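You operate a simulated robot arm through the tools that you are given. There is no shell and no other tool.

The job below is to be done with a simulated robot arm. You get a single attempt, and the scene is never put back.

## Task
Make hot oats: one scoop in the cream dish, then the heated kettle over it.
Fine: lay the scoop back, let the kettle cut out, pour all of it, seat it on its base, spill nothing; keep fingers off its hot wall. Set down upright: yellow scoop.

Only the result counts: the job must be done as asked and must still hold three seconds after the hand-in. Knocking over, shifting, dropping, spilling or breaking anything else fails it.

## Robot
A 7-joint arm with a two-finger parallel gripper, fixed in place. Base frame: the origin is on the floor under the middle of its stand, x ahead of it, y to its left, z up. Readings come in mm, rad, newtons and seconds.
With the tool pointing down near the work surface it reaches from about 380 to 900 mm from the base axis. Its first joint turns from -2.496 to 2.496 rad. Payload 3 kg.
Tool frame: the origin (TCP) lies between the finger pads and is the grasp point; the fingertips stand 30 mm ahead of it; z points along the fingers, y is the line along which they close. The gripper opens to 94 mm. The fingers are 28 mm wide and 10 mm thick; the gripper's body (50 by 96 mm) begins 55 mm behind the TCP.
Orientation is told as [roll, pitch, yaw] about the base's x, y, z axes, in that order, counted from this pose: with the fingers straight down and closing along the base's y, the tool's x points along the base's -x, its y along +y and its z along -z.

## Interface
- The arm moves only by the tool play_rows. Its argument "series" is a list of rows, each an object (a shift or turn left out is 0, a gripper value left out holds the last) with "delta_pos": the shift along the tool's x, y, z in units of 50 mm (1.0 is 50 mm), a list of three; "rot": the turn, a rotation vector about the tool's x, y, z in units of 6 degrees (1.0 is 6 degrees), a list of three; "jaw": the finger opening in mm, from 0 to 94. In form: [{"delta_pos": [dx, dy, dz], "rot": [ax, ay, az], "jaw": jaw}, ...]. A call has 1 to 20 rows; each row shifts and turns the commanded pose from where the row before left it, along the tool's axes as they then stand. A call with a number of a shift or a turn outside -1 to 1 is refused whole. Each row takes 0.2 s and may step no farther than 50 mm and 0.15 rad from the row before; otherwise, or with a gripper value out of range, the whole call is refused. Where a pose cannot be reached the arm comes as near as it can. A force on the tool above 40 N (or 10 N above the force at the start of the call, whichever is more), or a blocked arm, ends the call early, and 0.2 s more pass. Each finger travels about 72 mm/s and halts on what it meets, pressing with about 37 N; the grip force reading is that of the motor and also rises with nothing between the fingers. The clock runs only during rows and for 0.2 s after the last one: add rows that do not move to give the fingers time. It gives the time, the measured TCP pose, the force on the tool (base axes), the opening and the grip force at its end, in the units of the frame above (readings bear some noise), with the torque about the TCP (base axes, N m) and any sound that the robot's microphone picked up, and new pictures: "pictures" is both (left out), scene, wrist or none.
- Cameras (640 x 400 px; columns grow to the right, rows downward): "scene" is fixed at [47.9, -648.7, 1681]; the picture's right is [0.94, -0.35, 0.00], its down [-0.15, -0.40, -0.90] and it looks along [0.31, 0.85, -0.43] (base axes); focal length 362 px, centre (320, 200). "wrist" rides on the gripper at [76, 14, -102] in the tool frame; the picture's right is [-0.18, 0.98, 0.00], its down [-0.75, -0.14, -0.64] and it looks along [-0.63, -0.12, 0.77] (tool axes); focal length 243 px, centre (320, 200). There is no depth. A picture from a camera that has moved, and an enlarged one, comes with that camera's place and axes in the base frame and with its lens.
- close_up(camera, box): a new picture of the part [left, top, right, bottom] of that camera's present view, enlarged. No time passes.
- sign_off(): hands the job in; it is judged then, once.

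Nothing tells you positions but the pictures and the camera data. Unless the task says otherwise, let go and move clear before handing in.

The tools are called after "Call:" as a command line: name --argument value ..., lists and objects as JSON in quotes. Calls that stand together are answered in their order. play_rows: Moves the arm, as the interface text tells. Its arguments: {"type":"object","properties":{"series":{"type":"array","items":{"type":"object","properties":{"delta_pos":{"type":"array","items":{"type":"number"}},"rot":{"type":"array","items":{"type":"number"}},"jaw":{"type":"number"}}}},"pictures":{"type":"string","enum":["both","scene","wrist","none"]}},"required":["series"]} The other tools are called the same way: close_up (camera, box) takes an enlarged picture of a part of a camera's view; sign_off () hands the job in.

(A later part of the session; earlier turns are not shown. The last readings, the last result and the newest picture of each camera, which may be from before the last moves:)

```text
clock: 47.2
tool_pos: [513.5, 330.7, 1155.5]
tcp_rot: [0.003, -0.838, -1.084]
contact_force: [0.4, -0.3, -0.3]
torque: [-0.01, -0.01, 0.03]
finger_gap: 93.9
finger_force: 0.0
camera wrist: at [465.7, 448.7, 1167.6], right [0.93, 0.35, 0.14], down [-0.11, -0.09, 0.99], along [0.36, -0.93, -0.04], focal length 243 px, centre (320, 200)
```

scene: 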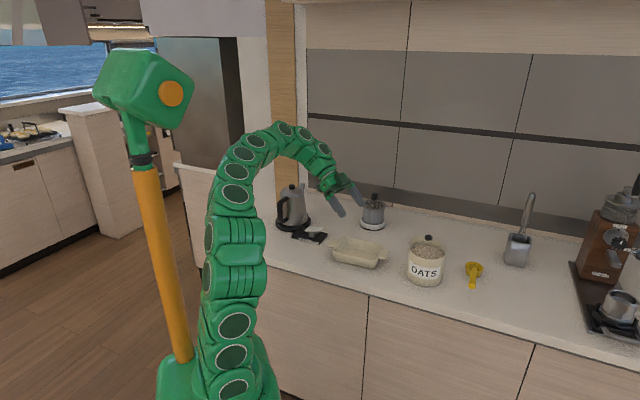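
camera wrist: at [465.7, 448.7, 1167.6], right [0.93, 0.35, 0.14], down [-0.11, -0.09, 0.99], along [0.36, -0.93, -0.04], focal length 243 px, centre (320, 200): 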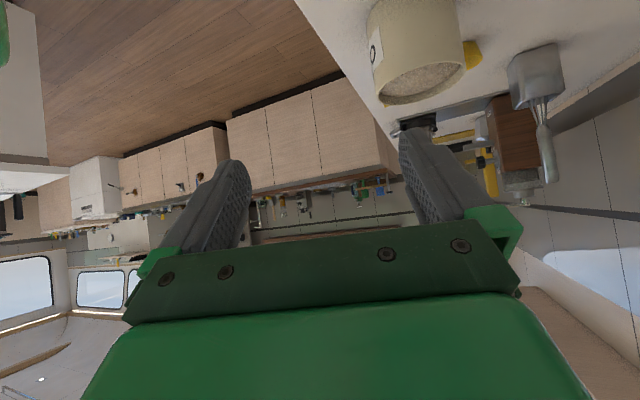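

Call:
play_rows --series '[{"rot": [0, 1, 0]}, {"rot": [0, 1, 0]}, {"rot": [0, 1, 0]}, {"rot": [0, 1, 0]}, {"rot": [0, 1, 0]}, {"rot": [0, 1, 0]}, {"rot": [0, 1, 0]}, {"rot": [0, 1, 0]}, {"rot": [0, 1, 0]}, {"rot": [0, 1, 0]}, {"rot": [0, 1, 0]}, {"rot": [0, 1, 0]}, {"rot": [0, 1, 0]}, {"rot": [0, 1, 0]}, {"rot": [0, 1, 0]}, {"rot": [0, 1, 0]}, {"rot": [0, 1, 0]}, {"rot": [0, 1, 0]}, {"rot": [0, 1, 0]}, {"rot": [0, 1, 0]}]' --pictures "both"

```text
clock: 51.4
tool_pos: [513.1, 332.7, 1155.0]
tcp_rot: [0.004, 1.261, -1.077]
contact_force: [-0.6, 0.3, -1.0]
torque: [0.02, -0.02, 0.02]
finger_gap: 94.0
finger_force: 0.1
camera wrist: at [560.2, 271.8, 1259.4], right [0.89, 0.41, -0.17], down [0.27, -0.81, -0.52], along [-0.36, 0.42, -0.84], focal length 243 px, centre (320, 200)
```

scene: 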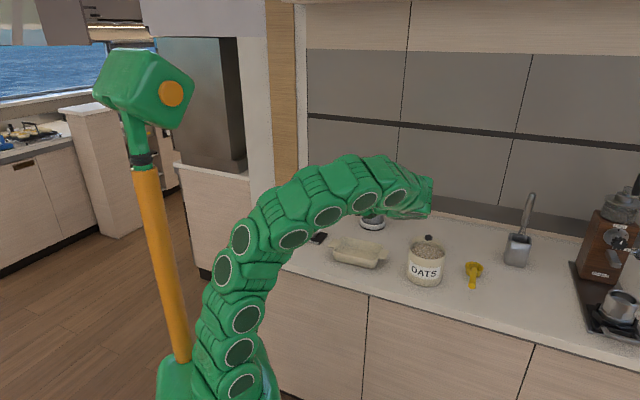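
wrist: 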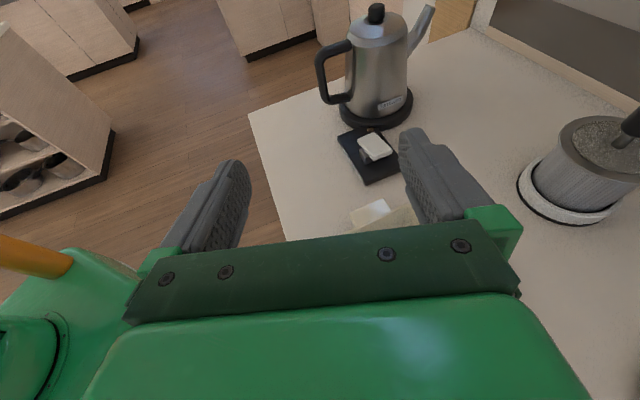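

The sideways pitch works over a wide range (lean from −48° to +72°). I'll check it at the actual dumping spot and height, with more tilt.

Call:
play_rows --series '[{"delta_pos": [-0.4985, 0.404, -0.325]}, {"delta_pos": [-0.4985, 0.404, -0.325]}, {"delta_pos": [-0.4985, 0.404, -0.325]}, {"delta_pos": [-0.4985, 0.404, -0.325]}, {"rot": [0, 1, 0]}, {"rot": [0, 1, 0]}, {"rot": [0, 1, 0]}, {}]' --pictures "both"

```text
clock: 53.2
tool_pos: [627.7, 287.9, 1080.0]
tcp_rot: [2.262, 1.568, 1.18]
contact_force: [1.2, 0.0, 0.4]
torque: [-0.01, -0.02, -0.02]
finger_gap: 94.0
finger_force: 0.1
camera wrist: at [687.7, 203.2, 1156.9], right [0.87, 0.46, -0.18], down [0.18, -0.63, -0.76], along [-0.46, 0.62, -0.63], focal length 243 px, centre (320, 200)
```

scene: 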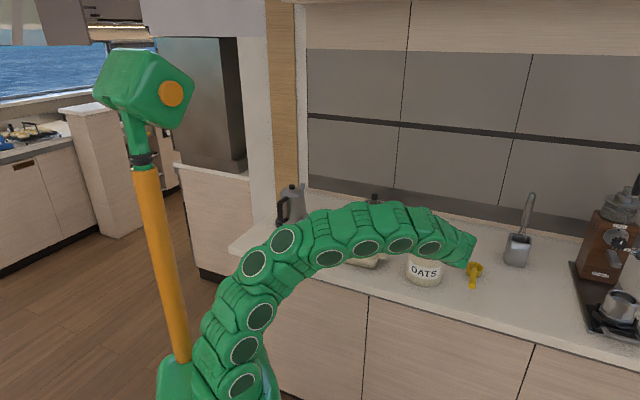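
wrist: 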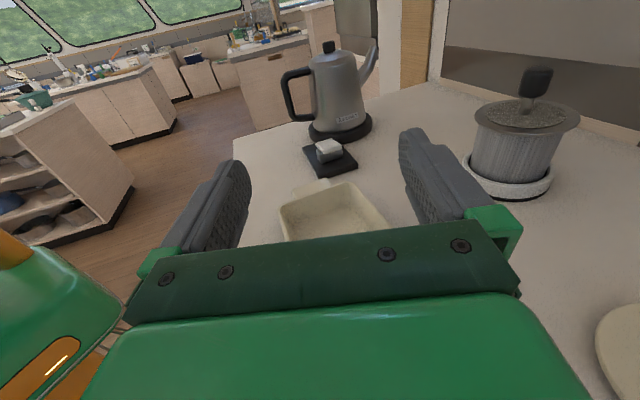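

Even a fully horizontal tool is reachable there, so a 135° dump will work with a 45° grip. This view shows the kettle and dish nicely; I'll zoom in for measurements.

Call:
close_up --camera "wrist" --box '[260, 30, 410, 245]'

Call:
close_up --camera "wrist" --box '[270, 30, 390, 190]'

```text
1.86 times, centred on (335, 138) of wrist
camera zoom: at [687.7, 203.2, 1156.9], right [0.87, 0.46, -0.18], down [0.18, -0.63, -0.76], along [-0.46, 0.62, -0.63], focal length 451 px, centre (292, 316)
```

zoom: 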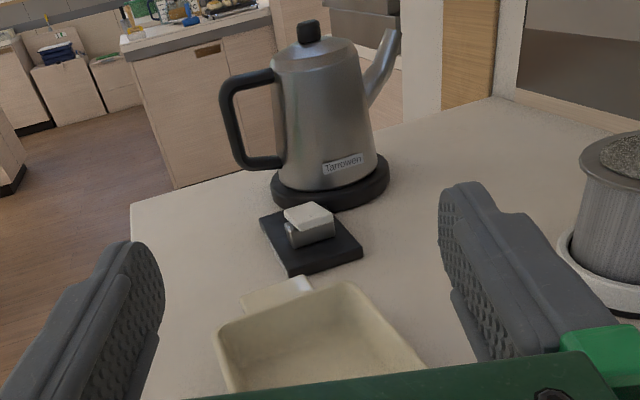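

```text
2.50 times, centred on (330, 110) of wrist
camera zoom: at [687.7, 203.2, 1156.9], right [0.87, 0.46, -0.18], down [0.18, -0.63, -0.76], along [-0.46, 0.62, -0.63], focal length 606 px, centre (295, 425)
```

zoom: 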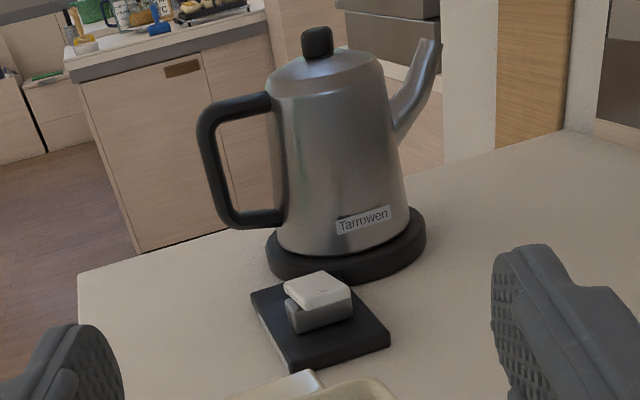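

Geometry is now clear: kettle axis ≈(427,696), handle bar ≈(352,627) z 967–1053, spout tip ≈(496,762,1063), handle-to-spout azimuth ≈43°. I'll bring the hand back to vertical and go to pick the scoop with a 45° lean along its handle.

Call:
play_rows --series '[{"rot": [0, -1, 0]}, {"rot": [0, -1, 0]}, {"rot": [0, -1, 0]}, {"rot": [0, -1, 0]}, {"rot": [0, -1, 0]}, {"rot": [0, -1, 0]}, {"rot": [0, -1, 0]}, {"rot": [0, -1, 0]}, {"rot": [0, -1, 0]}, {"rot": [0, -1, 0]}, {"rot": [0, -1, 0]}, {"rot": [0, -1, 0]}, {"rot": [0, -1, 0]}, {"rot": [0, -1, 0]}, {"rot": [0, -1, 0]}, {"delta_pos": [0, 0, -0.8]}, {"delta_pos": [0, 0, -0.8]}, {"rot": [0, 0, -1]}, {"rot": [0, 0, -1]}, {"rot": [0, 0, -1]}]' --pictures "none"

Call:
play_rows --series '[{"rot": [0, 0, -1]}, {"rot": [0, 0, -1]}, {"rot": [0, 0, -1]}, {"rot": [0, 0, -1]}, {"rot": [0, 0, -1]}, {"rot": [0, 0, -1]}, {"rot": [0, 0, -1]}, {"rot": [0, 0, -1]}, {"rot": [0, 0, -1]}, {"rot": [0, 0, -1]}, {"rot": [0, 0, -1]}, {"rot": [0, 0, -1]}, {"rot": [0, 0, -1]}, {"rot": [0, 0, -1]}, {"rot": [0, 0, -0.9]}, {}]' --pictures "none"

```text
clock: 57.4
tool_pos: [627.8, 287.9, 1160.0]
tcp_rot: [0.003, 0.0, -0.766]
contact_force: [0.1, -0.4, 0.3]
torque: [0.01, -0.02, 0.0]
finger_gap: 94.0
finger_force: 0.0
```

```text
clock: 60.8
tool_pos: [627.6, 287.4, 1159.6]
tcp_rot: [0.001, -0.001, 0.794]
contact_force: [1.2, -0.6, 0.6]
torque: [0.01, -0.01, 0.0]
finger_gap: 93.9
finger_force: 0.1
```

Call:
play_rows --series '[{"delta_pos": [0.248, -0.885, 0.1]}, {"delta_pos": [0.248, -0.885, 0.1]}, {"delta_pos": [0.248, -0.885, 0.1]}, {"delta_pos": [0.248, -0.885, 0.2]}, {"delta_pos": [0.248, -0.885, 0.2]}, {"delta_pos": [0.248, -0.885, 0.25]}, {"delta_pos": [0.248, -0.885, 0.25]}, {"rot": [0, -1, 0]}, {"rot": [0, -1, 0]}, {"rot": [0, -1, 0]}, {"rot": [0, -1, 0]}, {"rot": [0, -1, 0]}, {"rot": [0, -1, 0]}, {"rot": [0, -1, 0]}, {"rot": [0, -0.5, 0]}, {}]' --pictures "both"

```text
clock: 64.2
tool_pos: [788.0, 9.6, 1099.0]
tcp_rot: [0.002, -0.787, 0.793]
contact_force: [0.3, -0.5, -0.7]
torque: [0.04, 0.0, 0.0]
finger_gap: 94.1
finger_force: 0.0
camera wrist: at [687.9, -71.5, 1118.6], right [-0.61, 0.78, 0.13], down [0.15, -0.04, 0.99], along [0.78, 0.62, -0.09], focal length 243 px, centre (320, 200)
```

scene: 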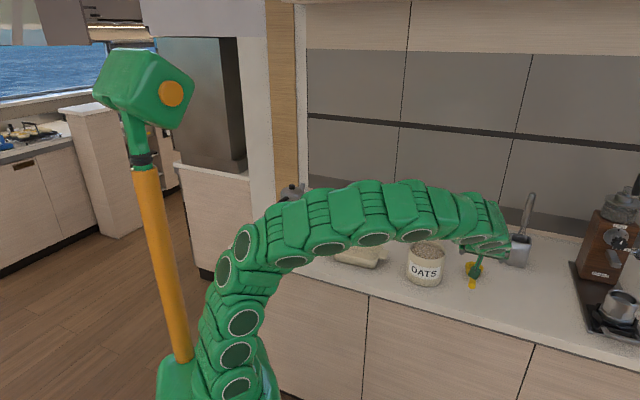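
wrist: 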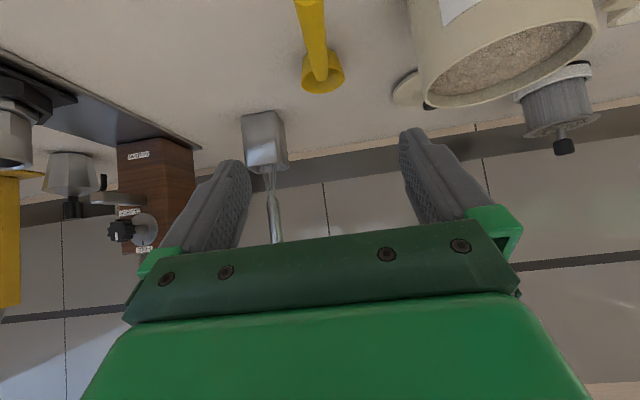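

Call:
close_up --camera "wrist" --box '[260, 0, 400, 100]'

```text
4.00 times, centred on (330, 50) of wrist
camera zoom: at [687.9, -71.5, 1118.6], right [-0.61, 0.78, 0.13], down [0.15, -0.04, 0.99], along [0.78, 0.62, -0.09], focal length 970 px, centre (280, 800)
```

zoom: 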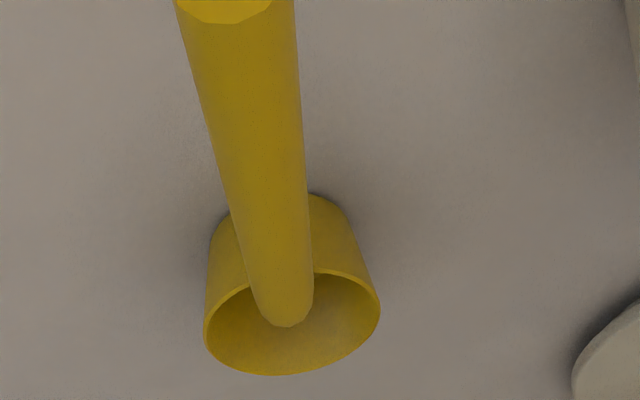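

The handle sits about 3–4 mm to the left of my tool plane; otherwise aligned. I'll advance most of the way and check again.

Call:
play_rows --series '[{"delta_pos": [0.373, 0.023, 0.5]}, {"delta_pos": [0.373, 0.023, 0.5]}, {"delta_pos": [0.373, 0.023, 0.5]}, {}]' --pictures "both"

```text
clock: 65.2
tool_pos: [794.6, 20.5, 1006.5]
tcp_rot: [0.001, -0.787, 0.792]
contact_force: [-0.3, 0.4, -0.2]
torque: [0.02, -0.05, 0.0]
finger_gap: 94.3
finger_force: 0.2
camera wrist: at [694.9, -60.3, 1026.2], right [-0.61, 0.78, 0.13], down [0.15, -0.04, 0.99], along [0.78, 0.62, -0.09], focal length 243 px, centre (320, 200)
```

scene: 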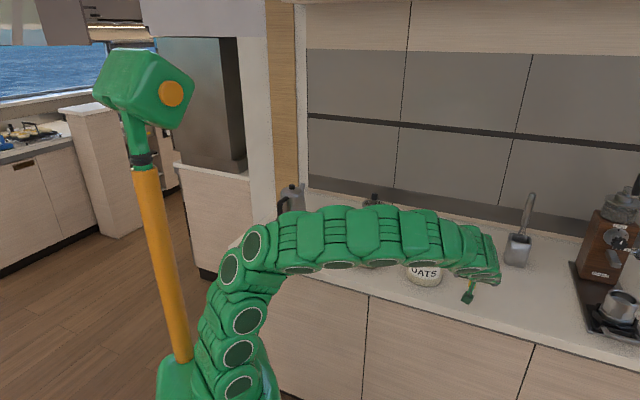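
wrist: 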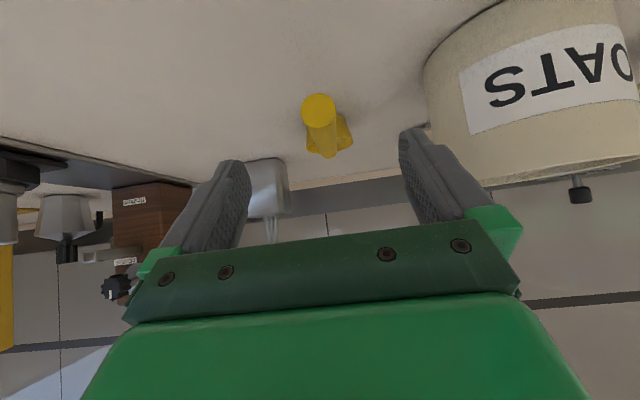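

Call:
close_up --camera "wrist" --box '[270, 80, 370, 170]'

```text
4.44 times, centred on (320, 125) of wrist
camera zoom: at [694.9, -60.3, 1026.2], right [-0.61, 0.78, 0.13], down [0.15, -0.04, 0.99], along [0.78, 0.62, -0.09], focal length 1078 px, centre (320, 533)
```

zoom: 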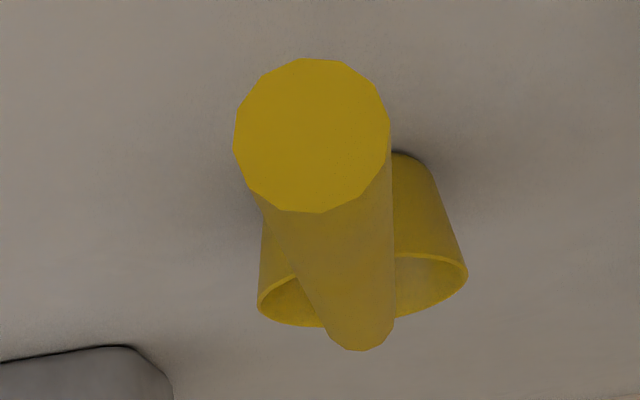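

Centre is within 2–3 mm; I'll move in along the tool axis to straddle the handle.

Call:
play_rows --series '[{"delta_pos": [-0.005, 0.02, 0.4]}, {"delta_pos": [-0.005, 0.02, 0.4]}, {"delta_pos": [0, 0, 0.4]}, {"delta_pos": [0, 0, 0.4]}, {}]' --pictures "both"

```text
clock: 66.4
tool_pos: [831.8, 64.5, 952.0]
tcp_rot: [0.001, -0.788, 0.793]
contact_force: [-0.2, 0.3, -0.1]
torque: [0.0, 0.02, -0.01]
finger_gap: 94.1
finger_force: 0.1
camera wrist: at [733.9, -17.1, 970.7], right [-0.61, 0.78, 0.13], down [0.15, -0.04, 0.99], along [0.78, 0.62, -0.09], focal length 243 px, centre (320, 200)
```

scene: 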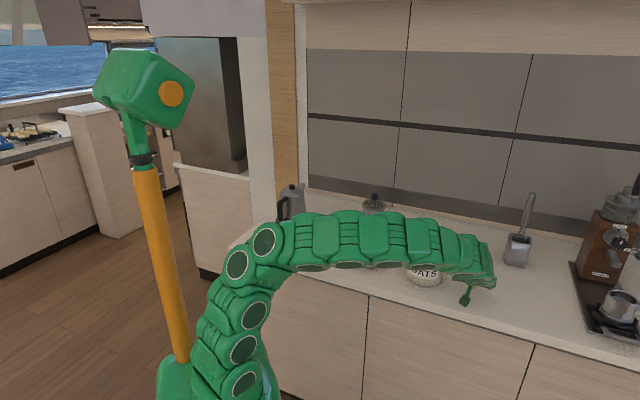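
wrist: 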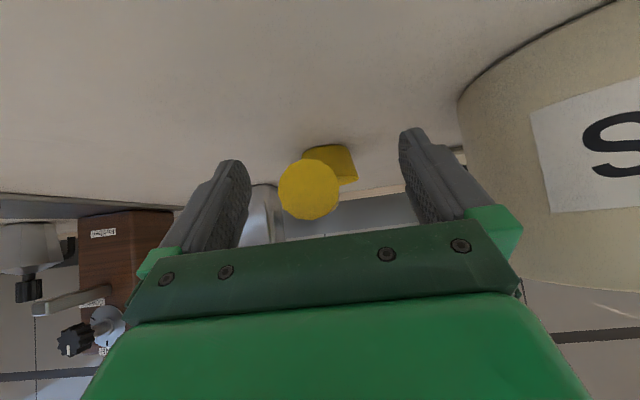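

Handle is centred between the fingers, about 35 mm from its end. Closing the gripper now.

Call:
play_rows --series '[{"jaw": 0}, {"jaw": 0}, {"jaw": 0}, {"jaw": 0}, {"jaw": 0}]' --pictures "both"

```text
clock: 67.6
tool_pos: [833.2, 63.5, 951.5]
tcp_rot: [0.0, -0.788, 0.79]
contact_force: [1.2, 0.2, 0.5]
torque: [0.06, -0.06, -0.05]
finger_gap: 21.2
finger_force: 37.0
camera wrist: at [733.9, -17.4, 970.6], right [-0.61, 0.78, 0.13], down [0.15, -0.04, 0.99], along [0.78, 0.62, -0.09], focal length 243 px, centre (320, 200)
```

scene: 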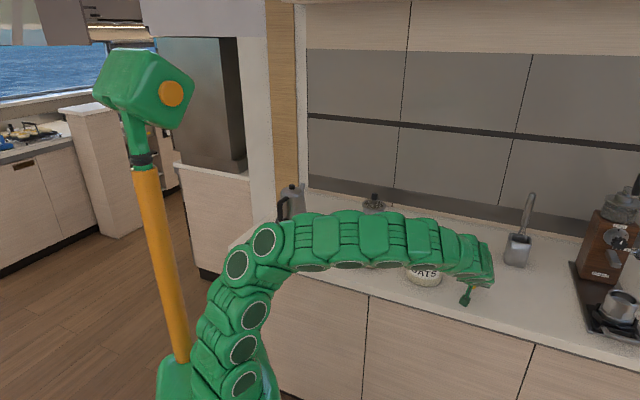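
wrist: 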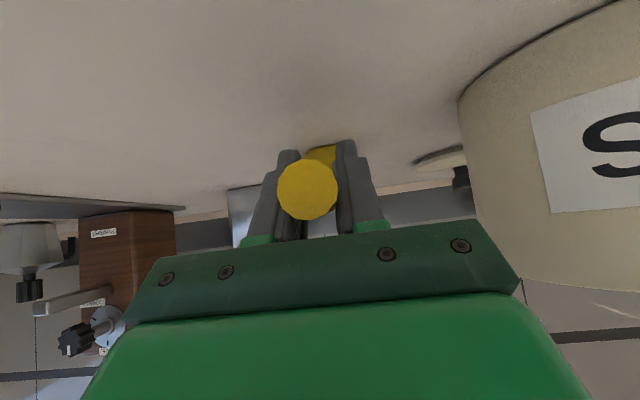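

Gripped firmly (gap 21 mm, 37 N). I'll lift straight up and check that the scoop stays level.

Call:
play_rows --series '[{"delta_pos": [-0.15, 0, -0.15]}, {"delta_pos": [-0.3, 0, -0.3]}, {"delta_pos": [-0.5, 0, -0.5]}, {"delta_pos": [-0.5, 0, -0.5]}, {"delta_pos": [-0.5, 0, -0.5]}, {"delta_pos": [-0.4, 0, -0.4]}, {}]' --pictures "both"

```text
clock: 69.2
tool_pos: [832.9, 61.4, 1118.6]
tcp_rot: [0.001, -0.787, 0.792]
contact_force: [-0.2, -0.1, -0.8]
torque: [-0.06, 0.05, -0.01]
finger_gap: 20.9
finger_force: 37.0
camera wrist: at [733.5, -19.2, 1137.1], right [-0.61, 0.78, 0.13], down [0.16, -0.04, 0.99], along [0.78, 0.62, -0.09], focal length 243 px, centre (320, 200)
```

scene: 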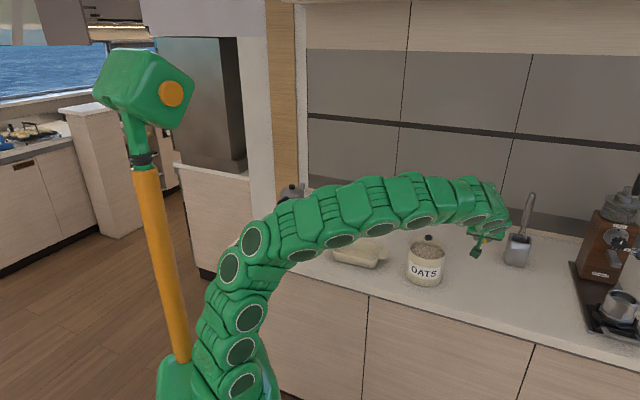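
wrist: 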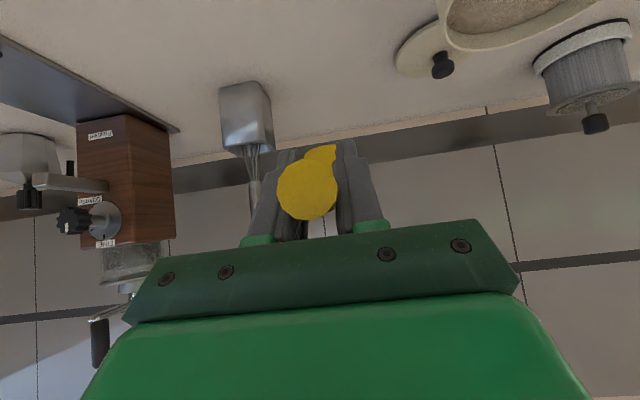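

Call:
close_up --camera "scene" --box '[450, 200, 530, 270]'

Call:
close_up --camera "wrist" --box '[220, 110, 420, 250]'

```text
5.71 times, centred on (490, 235) of scene
camera zoom: at [47.9, -648.7, 1681.0], right [0.94, -0.35, 0.0], down [-0.15, -0.4, -0.9], along [0.31, 0.85, -0.43], focal length 2070 px, centre (-651, 0)
```

zoom: 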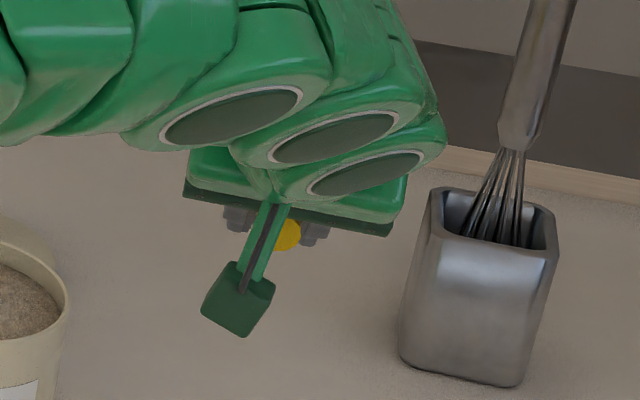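

```text
2.86 times, centred on (320, 180) of wrist
camera zoom: at [733.5, -19.2, 1137.1], right [-0.61, 0.78, 0.13], down [0.16, -0.04, 0.99], along [0.78, 0.62, -0.09], focal length 693 px, centre (320, 257)
```

zoom: 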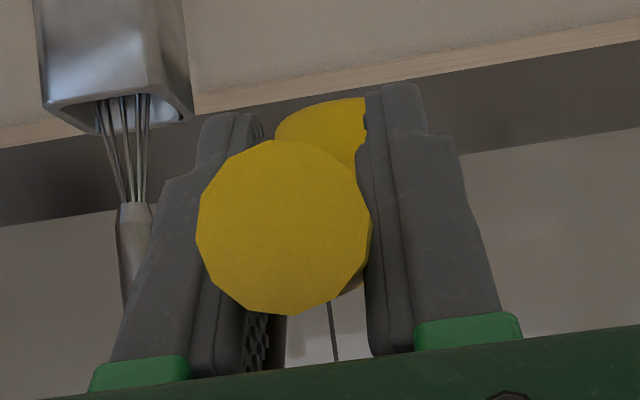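

The scoop is held level and hasn't slipped. I'll carry it above the crock's far-left side and turn it so the cup points toward azimuth −62° (the orientation that allows both digging and dumping).

Call:
play_rows --series '[{"delta_pos": [-0.214, 0.818, 0.066]}, {"delta_pos": [-0.214, 0.818, 0.066]}, {"delta_pos": [-0.214, 0.818, 0.066]}, {"delta_pos": [-0.214, 0.818, 0.066]}, {"delta_pos": [-0.214, 0.818, 0.066]}, {"delta_pos": [-0.214, 0.818, 0.066]}, {"rot": [0.9746, 0, 0.9746]}, {"rot": [0.9746, 0, 0.9746]}, {"rot": [0.9746, 0, 0.9746]}, {"rot": [0.9746, 0, 0.9746]}, {"rot": [0.9746, 0, 0.9746]}, {"rot": [0.9746, 0, 0.9746]}, {"rot": [0.9746, 0, 0.9746]}, {"rot": [0.9746, 0, 0.9746]}, {"rot": [0.9746, 0, 0.9746]}, {"rot": [0.9746, 0, 0.9746]}, {"rot": [0.9746, 0, 0.9746]}, {"rot": [0.9746, 0, 0.9746]}, {"rot": [0.9746, 0, 0.9746]}, {}]' --pictures "both"

```text
clock: 73.4
tool_pos: [700.6, 276.2, 1149.5]
tcp_rot: [0.002, -0.786, -1.087]
contact_force: [-0.3, -0.2, -0.4]
torque: [0.07, 0.07, 0.01]
finger_gap: 21.1
finger_force: 37.3
camera wrist: at [652.9, 394.3, 1168.3], right [0.93, 0.34, 0.13], down [-0.09, -0.14, 0.99], along [0.36, -0.93, -0.1], focal length 243 px, centre (320, 200)
```

scene: 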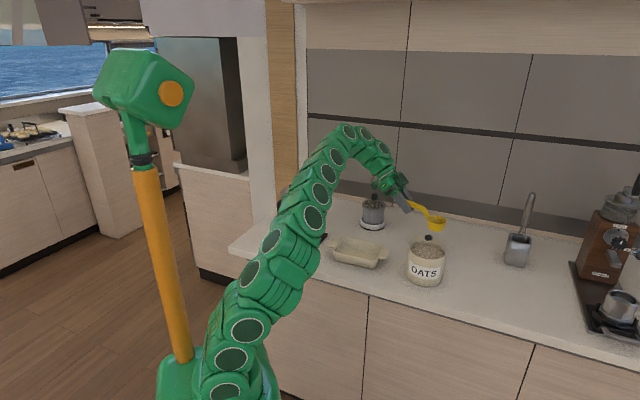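
wrist: 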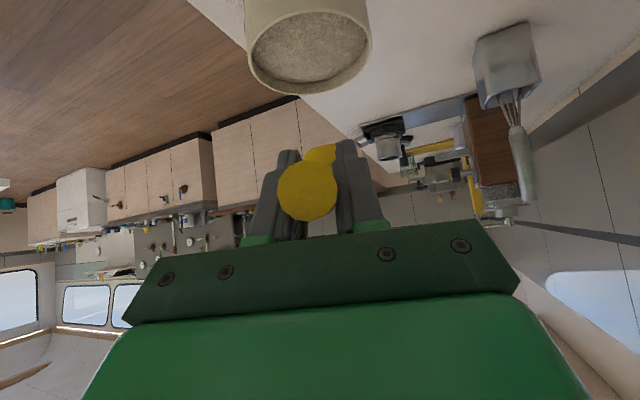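

The scoop is now visible from the scene camera with cup pointing right. Zooming in to calibrate the cup relative to the tool and crock.

Call:
close_up --camera "scene" --box '[370, 160, 470, 290]'

Call:
close_up --camera "scene" --box '[380, 180, 450, 240]'

Call:
close_up --camera "wrist" --box '[230, 0, 390, 110]'

```text
3.08 times, centred on (420, 225) of scene
camera zoom: at [47.9, -648.7, 1681.0], right [0.94, -0.35, 0.0], down [-0.15, -0.4, -0.9], along [0.31, 0.85, -0.43], focal length 1114 px, centre (12, 123)
```

zoom: 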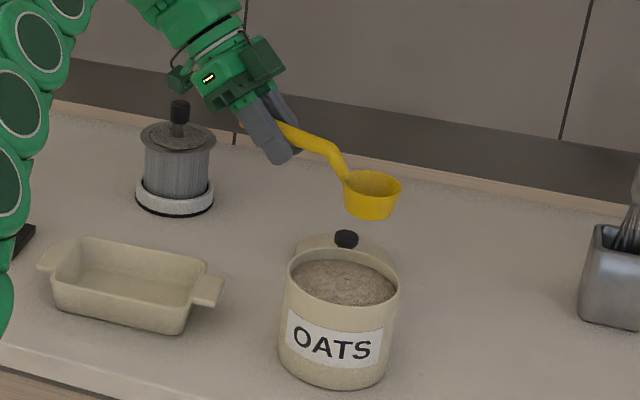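

```text
6.67 times, centred on (415, 210) of scene
camera zoom: at [47.9, -648.7, 1681.0], right [0.94, -0.35, 0.0], down [-0.15, -0.4, -0.9], along [0.31, 0.85, -0.43], focal length 2415 px, centre (-313, 133)
```

zoom: 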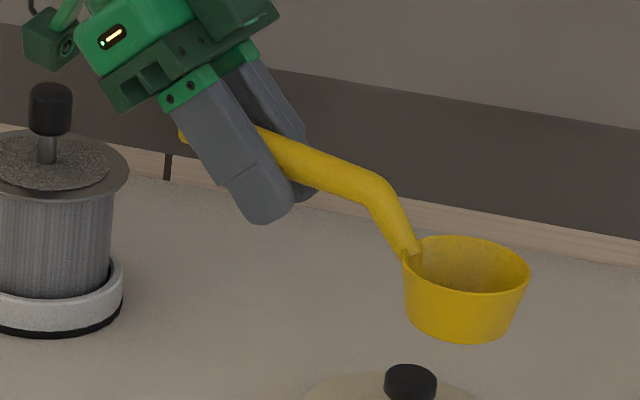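

```text
3.64 times, centred on (310, 55) of wrist
camera zoom: at [652.9, 394.3, 1168.3], right [0.93, 0.34, 0.13], down [-0.09, -0.14, 0.99], along [0.36, -0.93, -0.1], focal length 882 px, centre (356, 727)
```

zoom: 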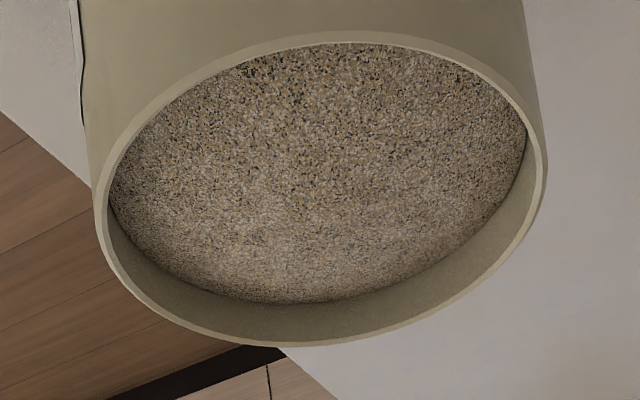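

Calibrated: cup mouth centre is ≈113 mm ahead of and ≈20 mm below the TCP, cup Ø63 × 30 deep; crock centre ≈(742,187), rim z≈1010, oats z≈998, counter ≈900. Next I'll rise above the crock and pitch the scoop forward 60° ready to dig.

Call:
play_rows --series '[{"delta_pos": [-0.721, -0.05, 0.007]}, {"delta_pos": [-0.721, -0.05, 0.007]}, {"rot": [0, 1, 0]}, {"rot": [0, 1, 0]}, {"rot": [0, 1, 0]}, {"rot": [0, 1, 0]}, {"rot": [0, 1, 0]}, {"rot": [0, 1, 0]}, {"rot": [0, 1, 0]}, {"rot": [0, 1, 0]}, {"rot": [0, 1, 0]}, {"rot": [0, 1, 0]}, {}]' --pictures "both"

```text
clock: 76.2
tool_pos: [720.2, 229.3, 1199.7]
tcp_rot: [0.0, 0.265, -1.085]
contact_force: [-0.4, -0.3, -0.6]
torque: [-0.01, 0.01, 0.0]
finger_gap: 21.2
finger_force: 36.9
camera wrist: at [709.8, 276.5, 1319.1], right [0.95, 0.3, -0.05], down [0.29, -0.86, 0.42], along [0.09, -0.42, -0.9], focal length 243 px, centre (320, 200)
```

scene: 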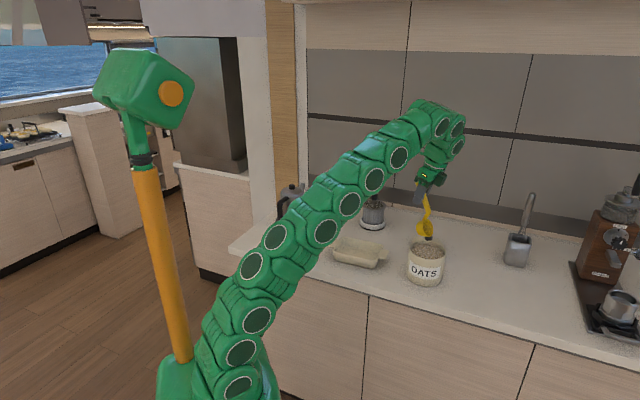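
wrist: 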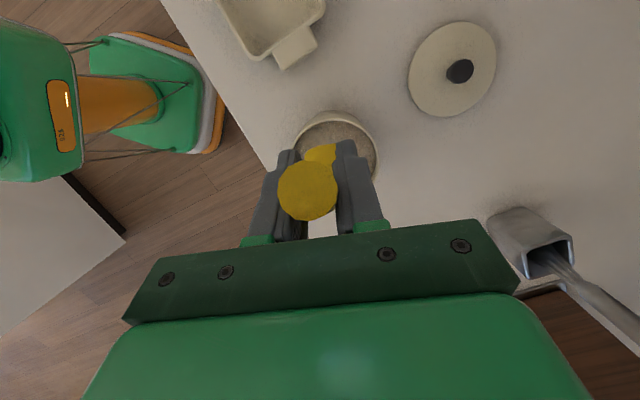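

Call:
close_up --camera "scene" --box '[380, 170, 470, 300]'

Call:
close_up --camera "wrist" --box '[260, 90, 420, 240]'

```text
3.08 times, centred on (425, 235) of scene
camera zoom: at [47.9, -648.7, 1681.0], right [0.94, -0.35, 0.0], down [-0.15, -0.4, -0.9], along [0.31, 0.85, -0.43], focal length 1114 px, centre (-3, 92)
```

zoom: 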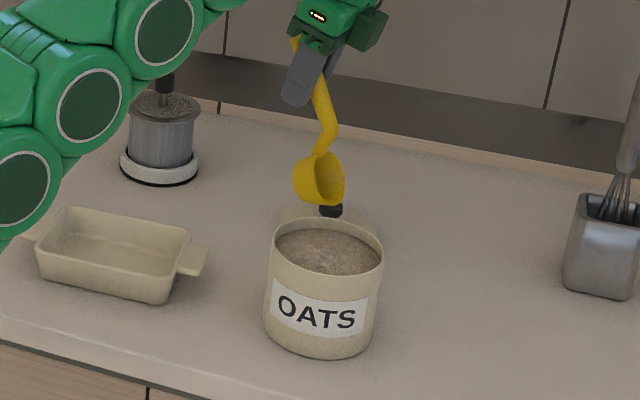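

```text
2.67 times, centred on (340, 165) of wrist
camera zoom: at [709.8, 276.5, 1319.1], right [0.95, 0.3, -0.05], down [0.29, -0.86, 0.42], along [0.09, -0.42, -0.9], focal length 647 px, centre (267, 293)
```

zoom: 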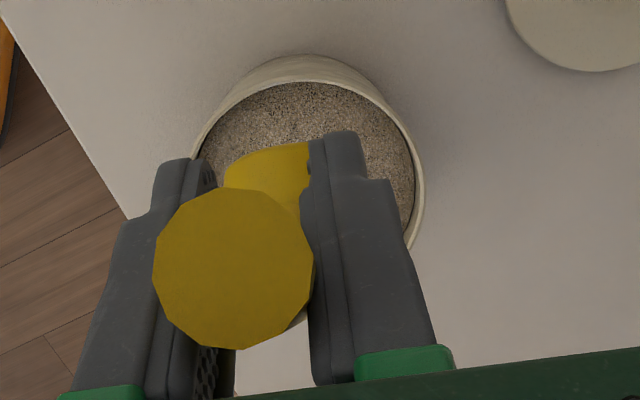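

Aligned over the crock within a few mm. I'll plunge slowly, watching forces.

Call:
play_rows --series '[{"delta_pos": [-0.127, 0, 0.473]}, {"delta_pos": [-0.127, 0, 0.473]}, {"delta_pos": [-0.035, 0, 0.13]}, {"delta_pos": [-0.035, 0, 0.13]}, {"delta_pos": [-0.035, 0, 0.13]}, {"delta_pos": [-0.035, 0, 0.13]}, {}]' --pictures "scene"

Call:
close_up --camera "scene" --box '[380, 170, 470, 300]'

```text
clock: 77.8
tool_pos: [720.0, 228.9, 1124.3]
tcp_rot: [0.003, 0.261, -1.084]
contact_force: [0.0, -0.1, -1.7]
torque: [0.0, 0.02, 0.02]
finger_gap: 21.1
finger_force: 36.8
```

scene: 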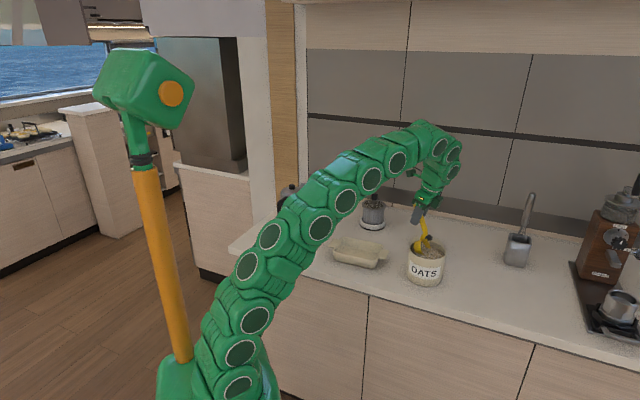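

```text
3.08 times, centred on (425, 235) of scene
camera zoom: at [47.9, -648.7, 1681.0], right [0.94, -0.35, 0.0], down [-0.15, -0.4, -0.9], along [0.31, 0.85, -0.43], focal length 1114 px, centre (-3, 92)
```

zoom: 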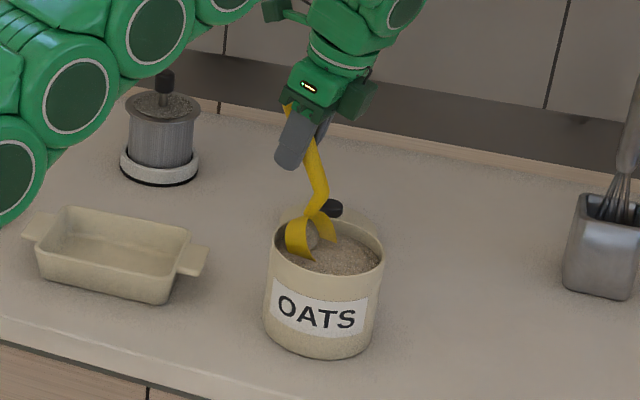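

The cup is entering the oats with almost no resistance. I'll finish the plunge and sweep it forward while levelling.

Call:
play_rows --series '[{"delta_pos": [-0.0345, 0, 0.1289]}, {"delta_pos": [-0.0345, 0, 0.1289]}, {"delta_pos": [-0.0345, 0, 0.1289]}, {"delta_pos": [-0.0345, 0, 0.1289]}, {"delta_pos": [-0.0345, 0, 0.1289]}, {"delta_pos": [-0.0345, 0, 0.1289]}, {"delta_pos": [0.102, 0, 0.106], "rot": [0, -0.8333, 0]}, {"delta_pos": [0.104, 0, 0.091], "rot": [0, -0.8333, 0]}, {"delta_pos": [0.102, 0, 0.095], "rot": [0, -0.8333, 0]}, {"delta_pos": [0.1, 0, 0.102], "rot": [0, -0.8333, 0]}, {"delta_pos": [0.116, 0, 0.084], "rot": [0, -0.8333, 0]}, {"delta_pos": [0.113, 0, 0.088], "rot": [0, -0.8333, 0]}, {"delta_pos": [0.11, 0, 0.093], "rot": [0, -0.8333, 0]}, {"delta_pos": [0.122, 0, 0.073], "rot": [0, -0.8333, 0]}, {"delta_pos": [0.1, 0, 0.039], "rot": [0, -0.8333, 0]}]' --pictures "scene"

Call:
close_up --camera "scene" --box '[380, 190, 470, 300]'

```text
clock: 81.0
tool_pos: [699.2, 267.9, 1041.6]
tcp_rot: [0.003, -0.522, -1.087]
contact_force: [-0.1, 0.2, -1.3]
torque: [0.09, 0.06, -0.02]
finger_gap: 21.1
finger_force: 37.1
```

scene: 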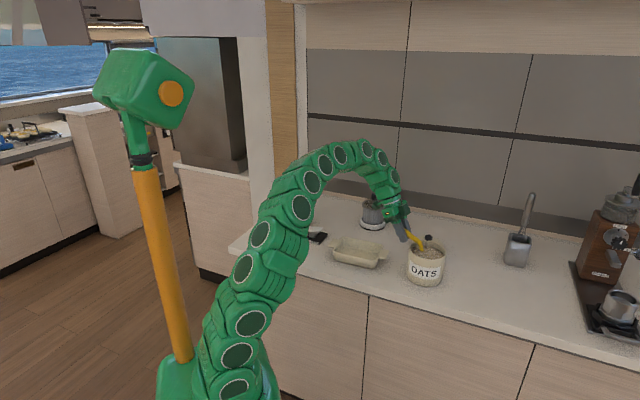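

```text
3.64 times, centred on (425, 245) of scene
camera zoom: at [47.9, -648.7, 1681.0], right [0.94, -0.35, 0.0], down [-0.15, -0.4, -0.9], along [0.31, 0.85, -0.43], focal length 1317 px, centre (-62, 36)
```

zoom: 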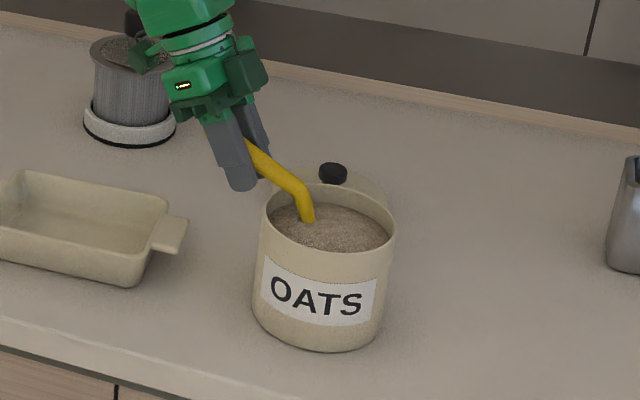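

The cup is buried and nearly level. Lifting it out now while levelling.

Call:
play_rows --series '[{"delta_pos": [-0.006, 0, -0.103], "rot": [0, -0.5, 0]}, {"delta_pos": [0.021, 0, -0.071], "rot": [0, -0.667, 0]}, {"delta_pos": [0.005, 0, -0.136], "rot": [0, -0.667, 0]}, {"delta_pos": [-0.026, 0, -0.142], "rot": [0, -0.667, 0]}, {"delta_pos": [-0.1, 0, -0.1]}, {"delta_pos": [-0.1, 0, -0.1]}, {"delta_pos": [-0.1, 0, -0.1]}, {}]' --pictures "scene"

Call:
close_up --camera "scene" --box '[380, 180, 470, 290]'

Call:
close_up --camera "scene" --box '[400, 200, 460, 250]'

```text
clock: 82.8
tool_pos: [693.3, 279.9, 1081.9]
tcp_rot: [0.003, -0.786, -1.084]
contact_force: [0.1, -0.2, -1.3]
torque: [0.14, 0.04, -0.02]
finger_gap: 21.3
finger_force: 37.3
```

scene: 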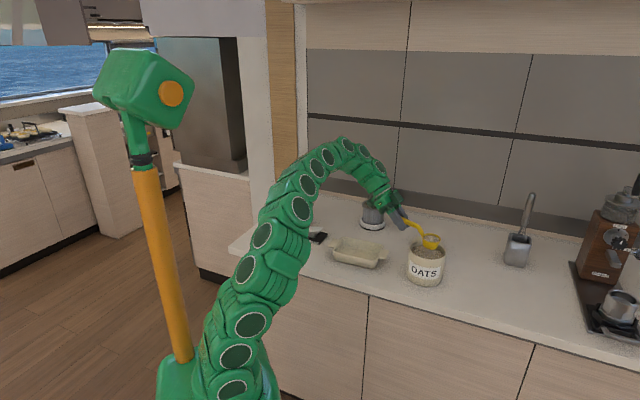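

```text
3.64 times, centred on (425, 235) of scene
camera zoom: at [47.9, -648.7, 1681.0], right [0.94, -0.35, 0.0], down [-0.15, -0.4, -0.9], along [0.31, 0.85, -0.43], focal length 1317 px, centre (-62, 73)
```

zoom: 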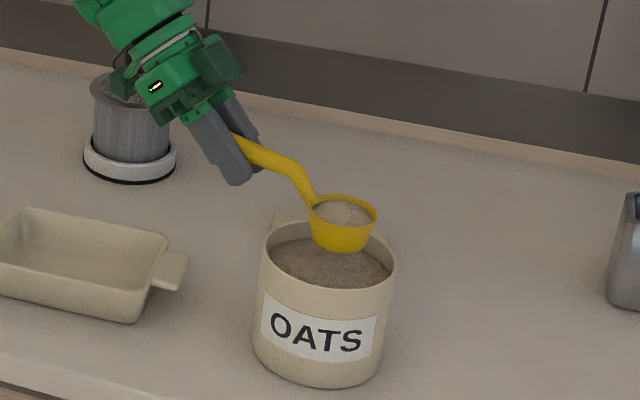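

```text
8.00 times, centred on (430, 225) of scene
camera zoom: at [47.9, -648.7, 1681.0], right [0.94, -0.35, 0.0], down [-0.15, -0.4, -0.9], along [0.31, 0.85, -0.43], focal length 2898 px, centre (-560, 0)
```

zoom: 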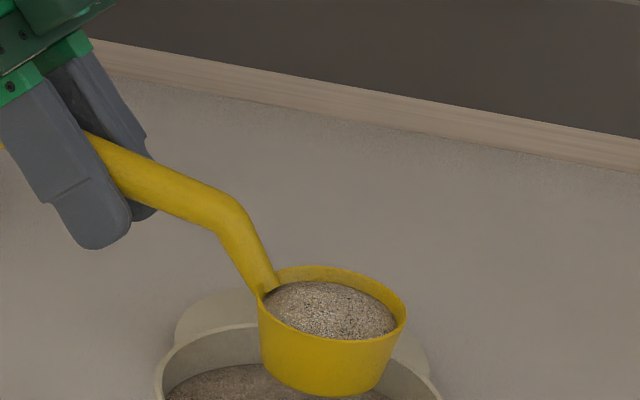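

The scoop is full with a gentle dome, held level. I'll carry it slowly over to the dish, keeping it level and well above the kettle.

Call:
play_rows --series '[{"delta_pos": [0.1117, -0.0379, -0.1227]}, {"delta_pos": [0.1862, -0.0632, -0.2045]}, {"delta_pos": [0.2607, -0.0885, -0.2863]}, {"delta_pos": [0.3352, -0.1138, -0.3681]}, {"delta_pos": [0.3724, -0.1264, -0.409]}, {"delta_pos": [0.3724, -0.1264, -0.409]}, {"delta_pos": [0.3724, -0.1264, -0.409]}, {"delta_pos": [0.3724, -0.1264, -0.409]}, {"delta_pos": [0.3724, -0.1264, -0.409]}, {"delta_pos": [0.3352, -0.1138, -0.3681]}, {"delta_pos": [0.2607, -0.0885, -0.2863]}, {"delta_pos": [0.1862, -0.0632, -0.2045]}, {"delta_pos": [0.1117, -0.0379, -0.1227]}, {"delta_pos": [0.0745, -0.0253, -0.0818]}, {}]' --pictures "both"

Call:
close_up --camera "scene" --box '[280, 150, 440, 290]'

```text
clock: 86.0
tool_pos: [507.5, 497.3, 1095.6]
tcp_rot: [0.004, -0.785, -1.085]
contact_force: [0.3, 0.0, -1.2]
torque: [0.13, 0.08, -0.02]
finger_gap: 21.1
finger_force: 37.1
camera wrist: at [460.2, 613.0, 1114.5], right [0.93, 0.34, 0.13], down [-0.09, -0.14, 0.99], along [0.36, -0.93, -0.1], focal length 243 px, centre (320, 200)
```

scene: 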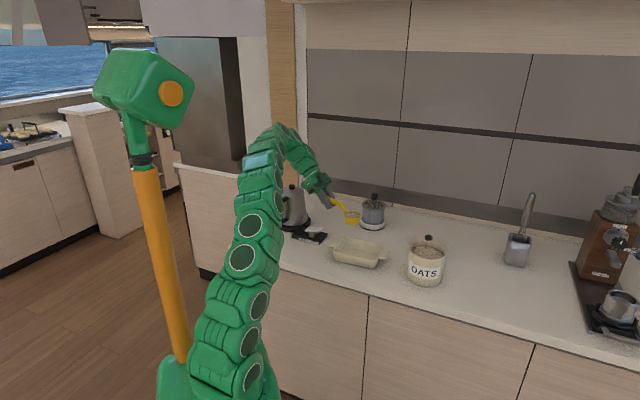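
wrist: 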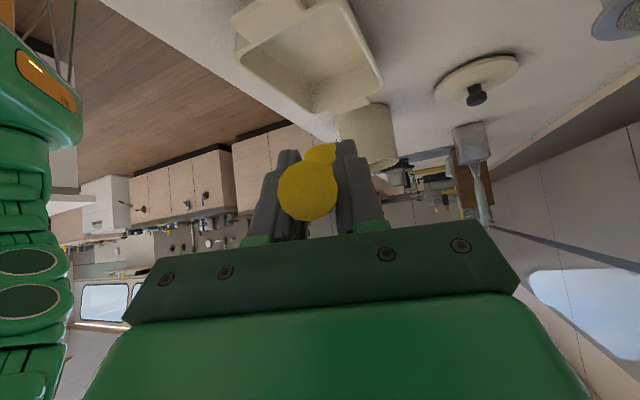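

```text
2.86 times, centred on (360, 220) of scene
camera zoom: at [47.9, -648.7, 1681.0], right [0.94, -0.35, 0.0], down [-0.15, -0.4, -0.9], along [0.31, 0.85, -0.43], focal length 1035 px, centre (206, 143)
```

zoom: 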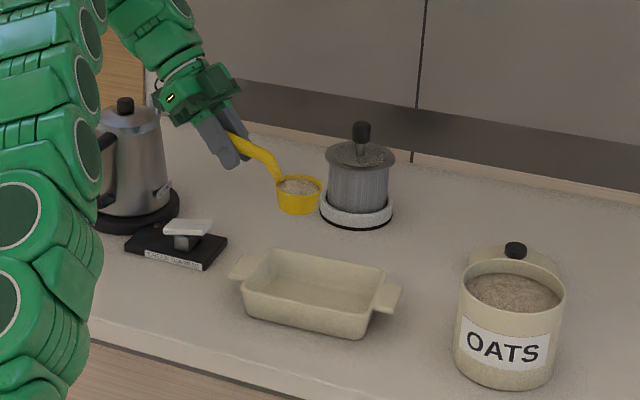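

The filled scoop is above the dish. I'll start pitching it, keeping the cup's lip centred over the dish and coming lower.

Call:
play_rows --series '[{"delta_pos": [-0.113, 0, -0.057], "rot": [0, 1, 0]}, {"delta_pos": [-0.133, 0, -0.037], "rot": [0, 1, 0]}, {"delta_pos": [-0.139, 0, -0.031], "rot": [0, 1, 0]}, {"delta_pos": [-0.153, 0, -0.019], "rot": [0, 1, 0]}, {"delta_pos": [-0.156, 0, 0.028], "rot": [0, 1, 0]}, {}]' --pictures "scene"

Call:
close_up --camera "scene" --box '[300, 170, 420, 280]'

```text
clock: 87.4
tool_pos: [519.8, 472.4, 1117.7]
tcp_rot: [0.002, -0.26, -1.083]
contact_force: [-0.3, -0.4, -0.9]
torque: [0.1, 0.03, 0.0]
finger_gap: 21.0
finger_force: 36.8
```

scene: 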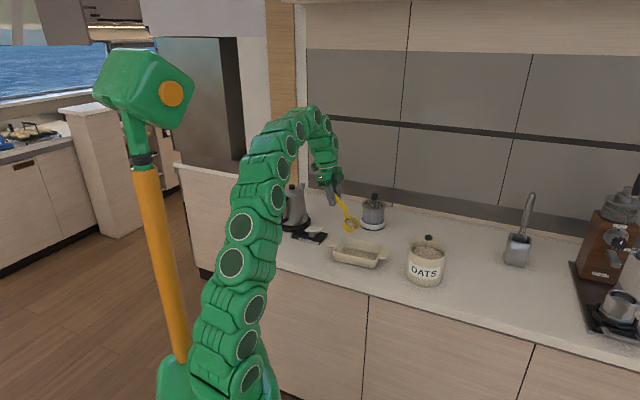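

```text
3.64 times, centred on (360, 225) of scene
camera zoom: at [47.9, -648.7, 1681.0], right [0.94, -0.35, 0.0], down [-0.15, -0.4, -0.9], along [0.31, 0.85, -0.43], focal length 1317 px, centre (174, 109)
```

zoom: 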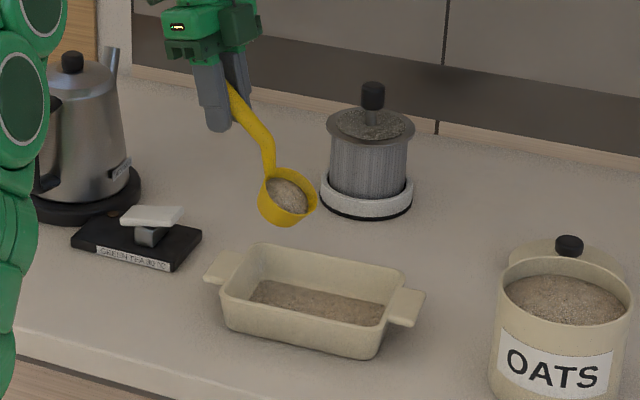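

Oats are already sliding into the dish (a layer is visible) with none on the counter. I'll continue the dump to 120°.

Call:
play_rows --series '[{"delta_pos": [-0.18, 0, 0.1], "rot": [0, 1, 0]}, {"delta_pos": [-0.21, 0, 0.106], "rot": [0, 1, 0]}, {"delta_pos": [-0.243, 0, 0.029], "rot": [0, 1, 0]}, {"delta_pos": [-0.266, 0, 0.03], "rot": [0, 1, 0]}, {"delta_pos": [-0.268, 0, -0.073], "rot": [0, 1, 0]}, {"delta_pos": [-0.253, 0, -0.169], "rot": [0, 1, 0]}, {"delta_pos": [-0.254, 0, -0.17], "rot": [0, 1, 0]}, {"delta_pos": [-0.255, 0, -0.173], "rot": [0, 1, 0]}, {"delta_pos": [-0.253, 0, -0.169], "rot": [0, 1, 0]}, {"delta_pos": [-0.253, 0, -0.171], "rot": [0, 1, 0]}, {"delta_pos": [-0.253, 0, -0.171], "rot": [0, 1, 0]}, {"delta_pos": [-0.255, 0, -0.169], "rot": [0, 1, 0]}, {"delta_pos": [-0.253, 0, -0.172], "rot": [0, 1, 0]}, {"delta_pos": [-0.253, 0, -0.17], "rot": [0, 1, 0]}, {"delta_pos": [-0.256, 0, -0.17], "rot": [0, 1, 0]}, {}, {}]' --pictures "both"

Call:
close_up --camera "scene" --box '[300, 170, 460, 290]'

```text
clock: 91.0
tool_pos: [615.4, 290.5, 1088.9]
tcp_rot: [0.01, 1.31, -1.075]
contact_force: [-0.4, -0.2, -1.4]
torque: [-0.1, -0.07, 0.02]
finger_gap: 21.0
finger_force: 36.6
camera wrist: at [665.3, 226.6, 1189.0], right [0.89, 0.42, -0.18], down [0.26, -0.79, -0.56], along [-0.37, 0.46, -0.81], focal length 243 px, centre (320, 200)
```

scene: 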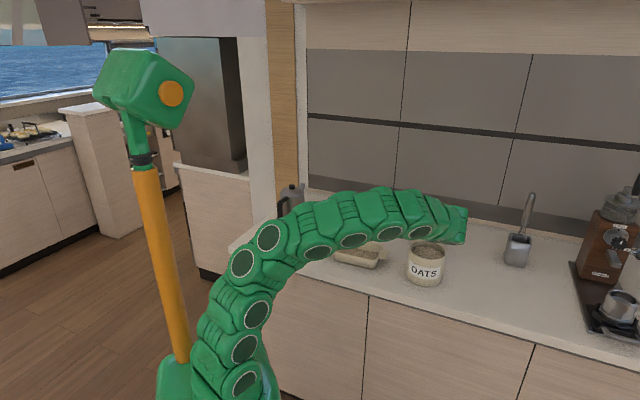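
wrist: 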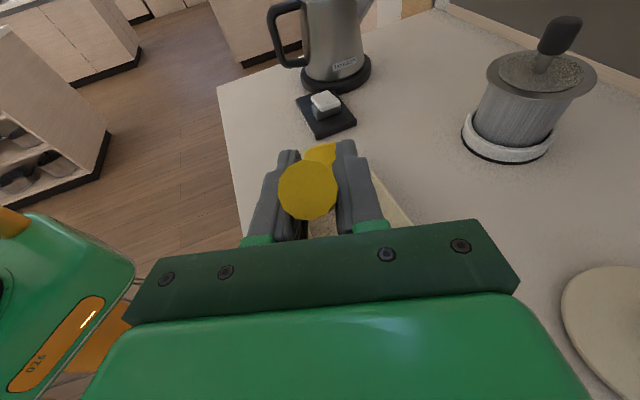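

```text
3.33 times, centred on (380, 230) of scene
camera zoom: at [47.9, -648.7, 1681.0], right [0.94, -0.35, 0.0], down [-0.15, -0.4, -0.9], along [0.31, 0.85, -0.43], focal length 1207 px, centre (120, 100)
```

zoom: 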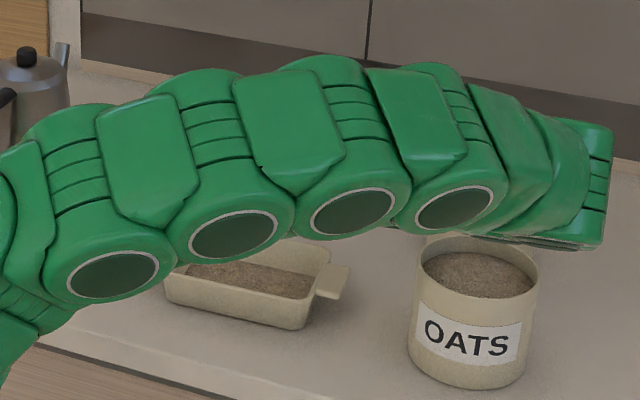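

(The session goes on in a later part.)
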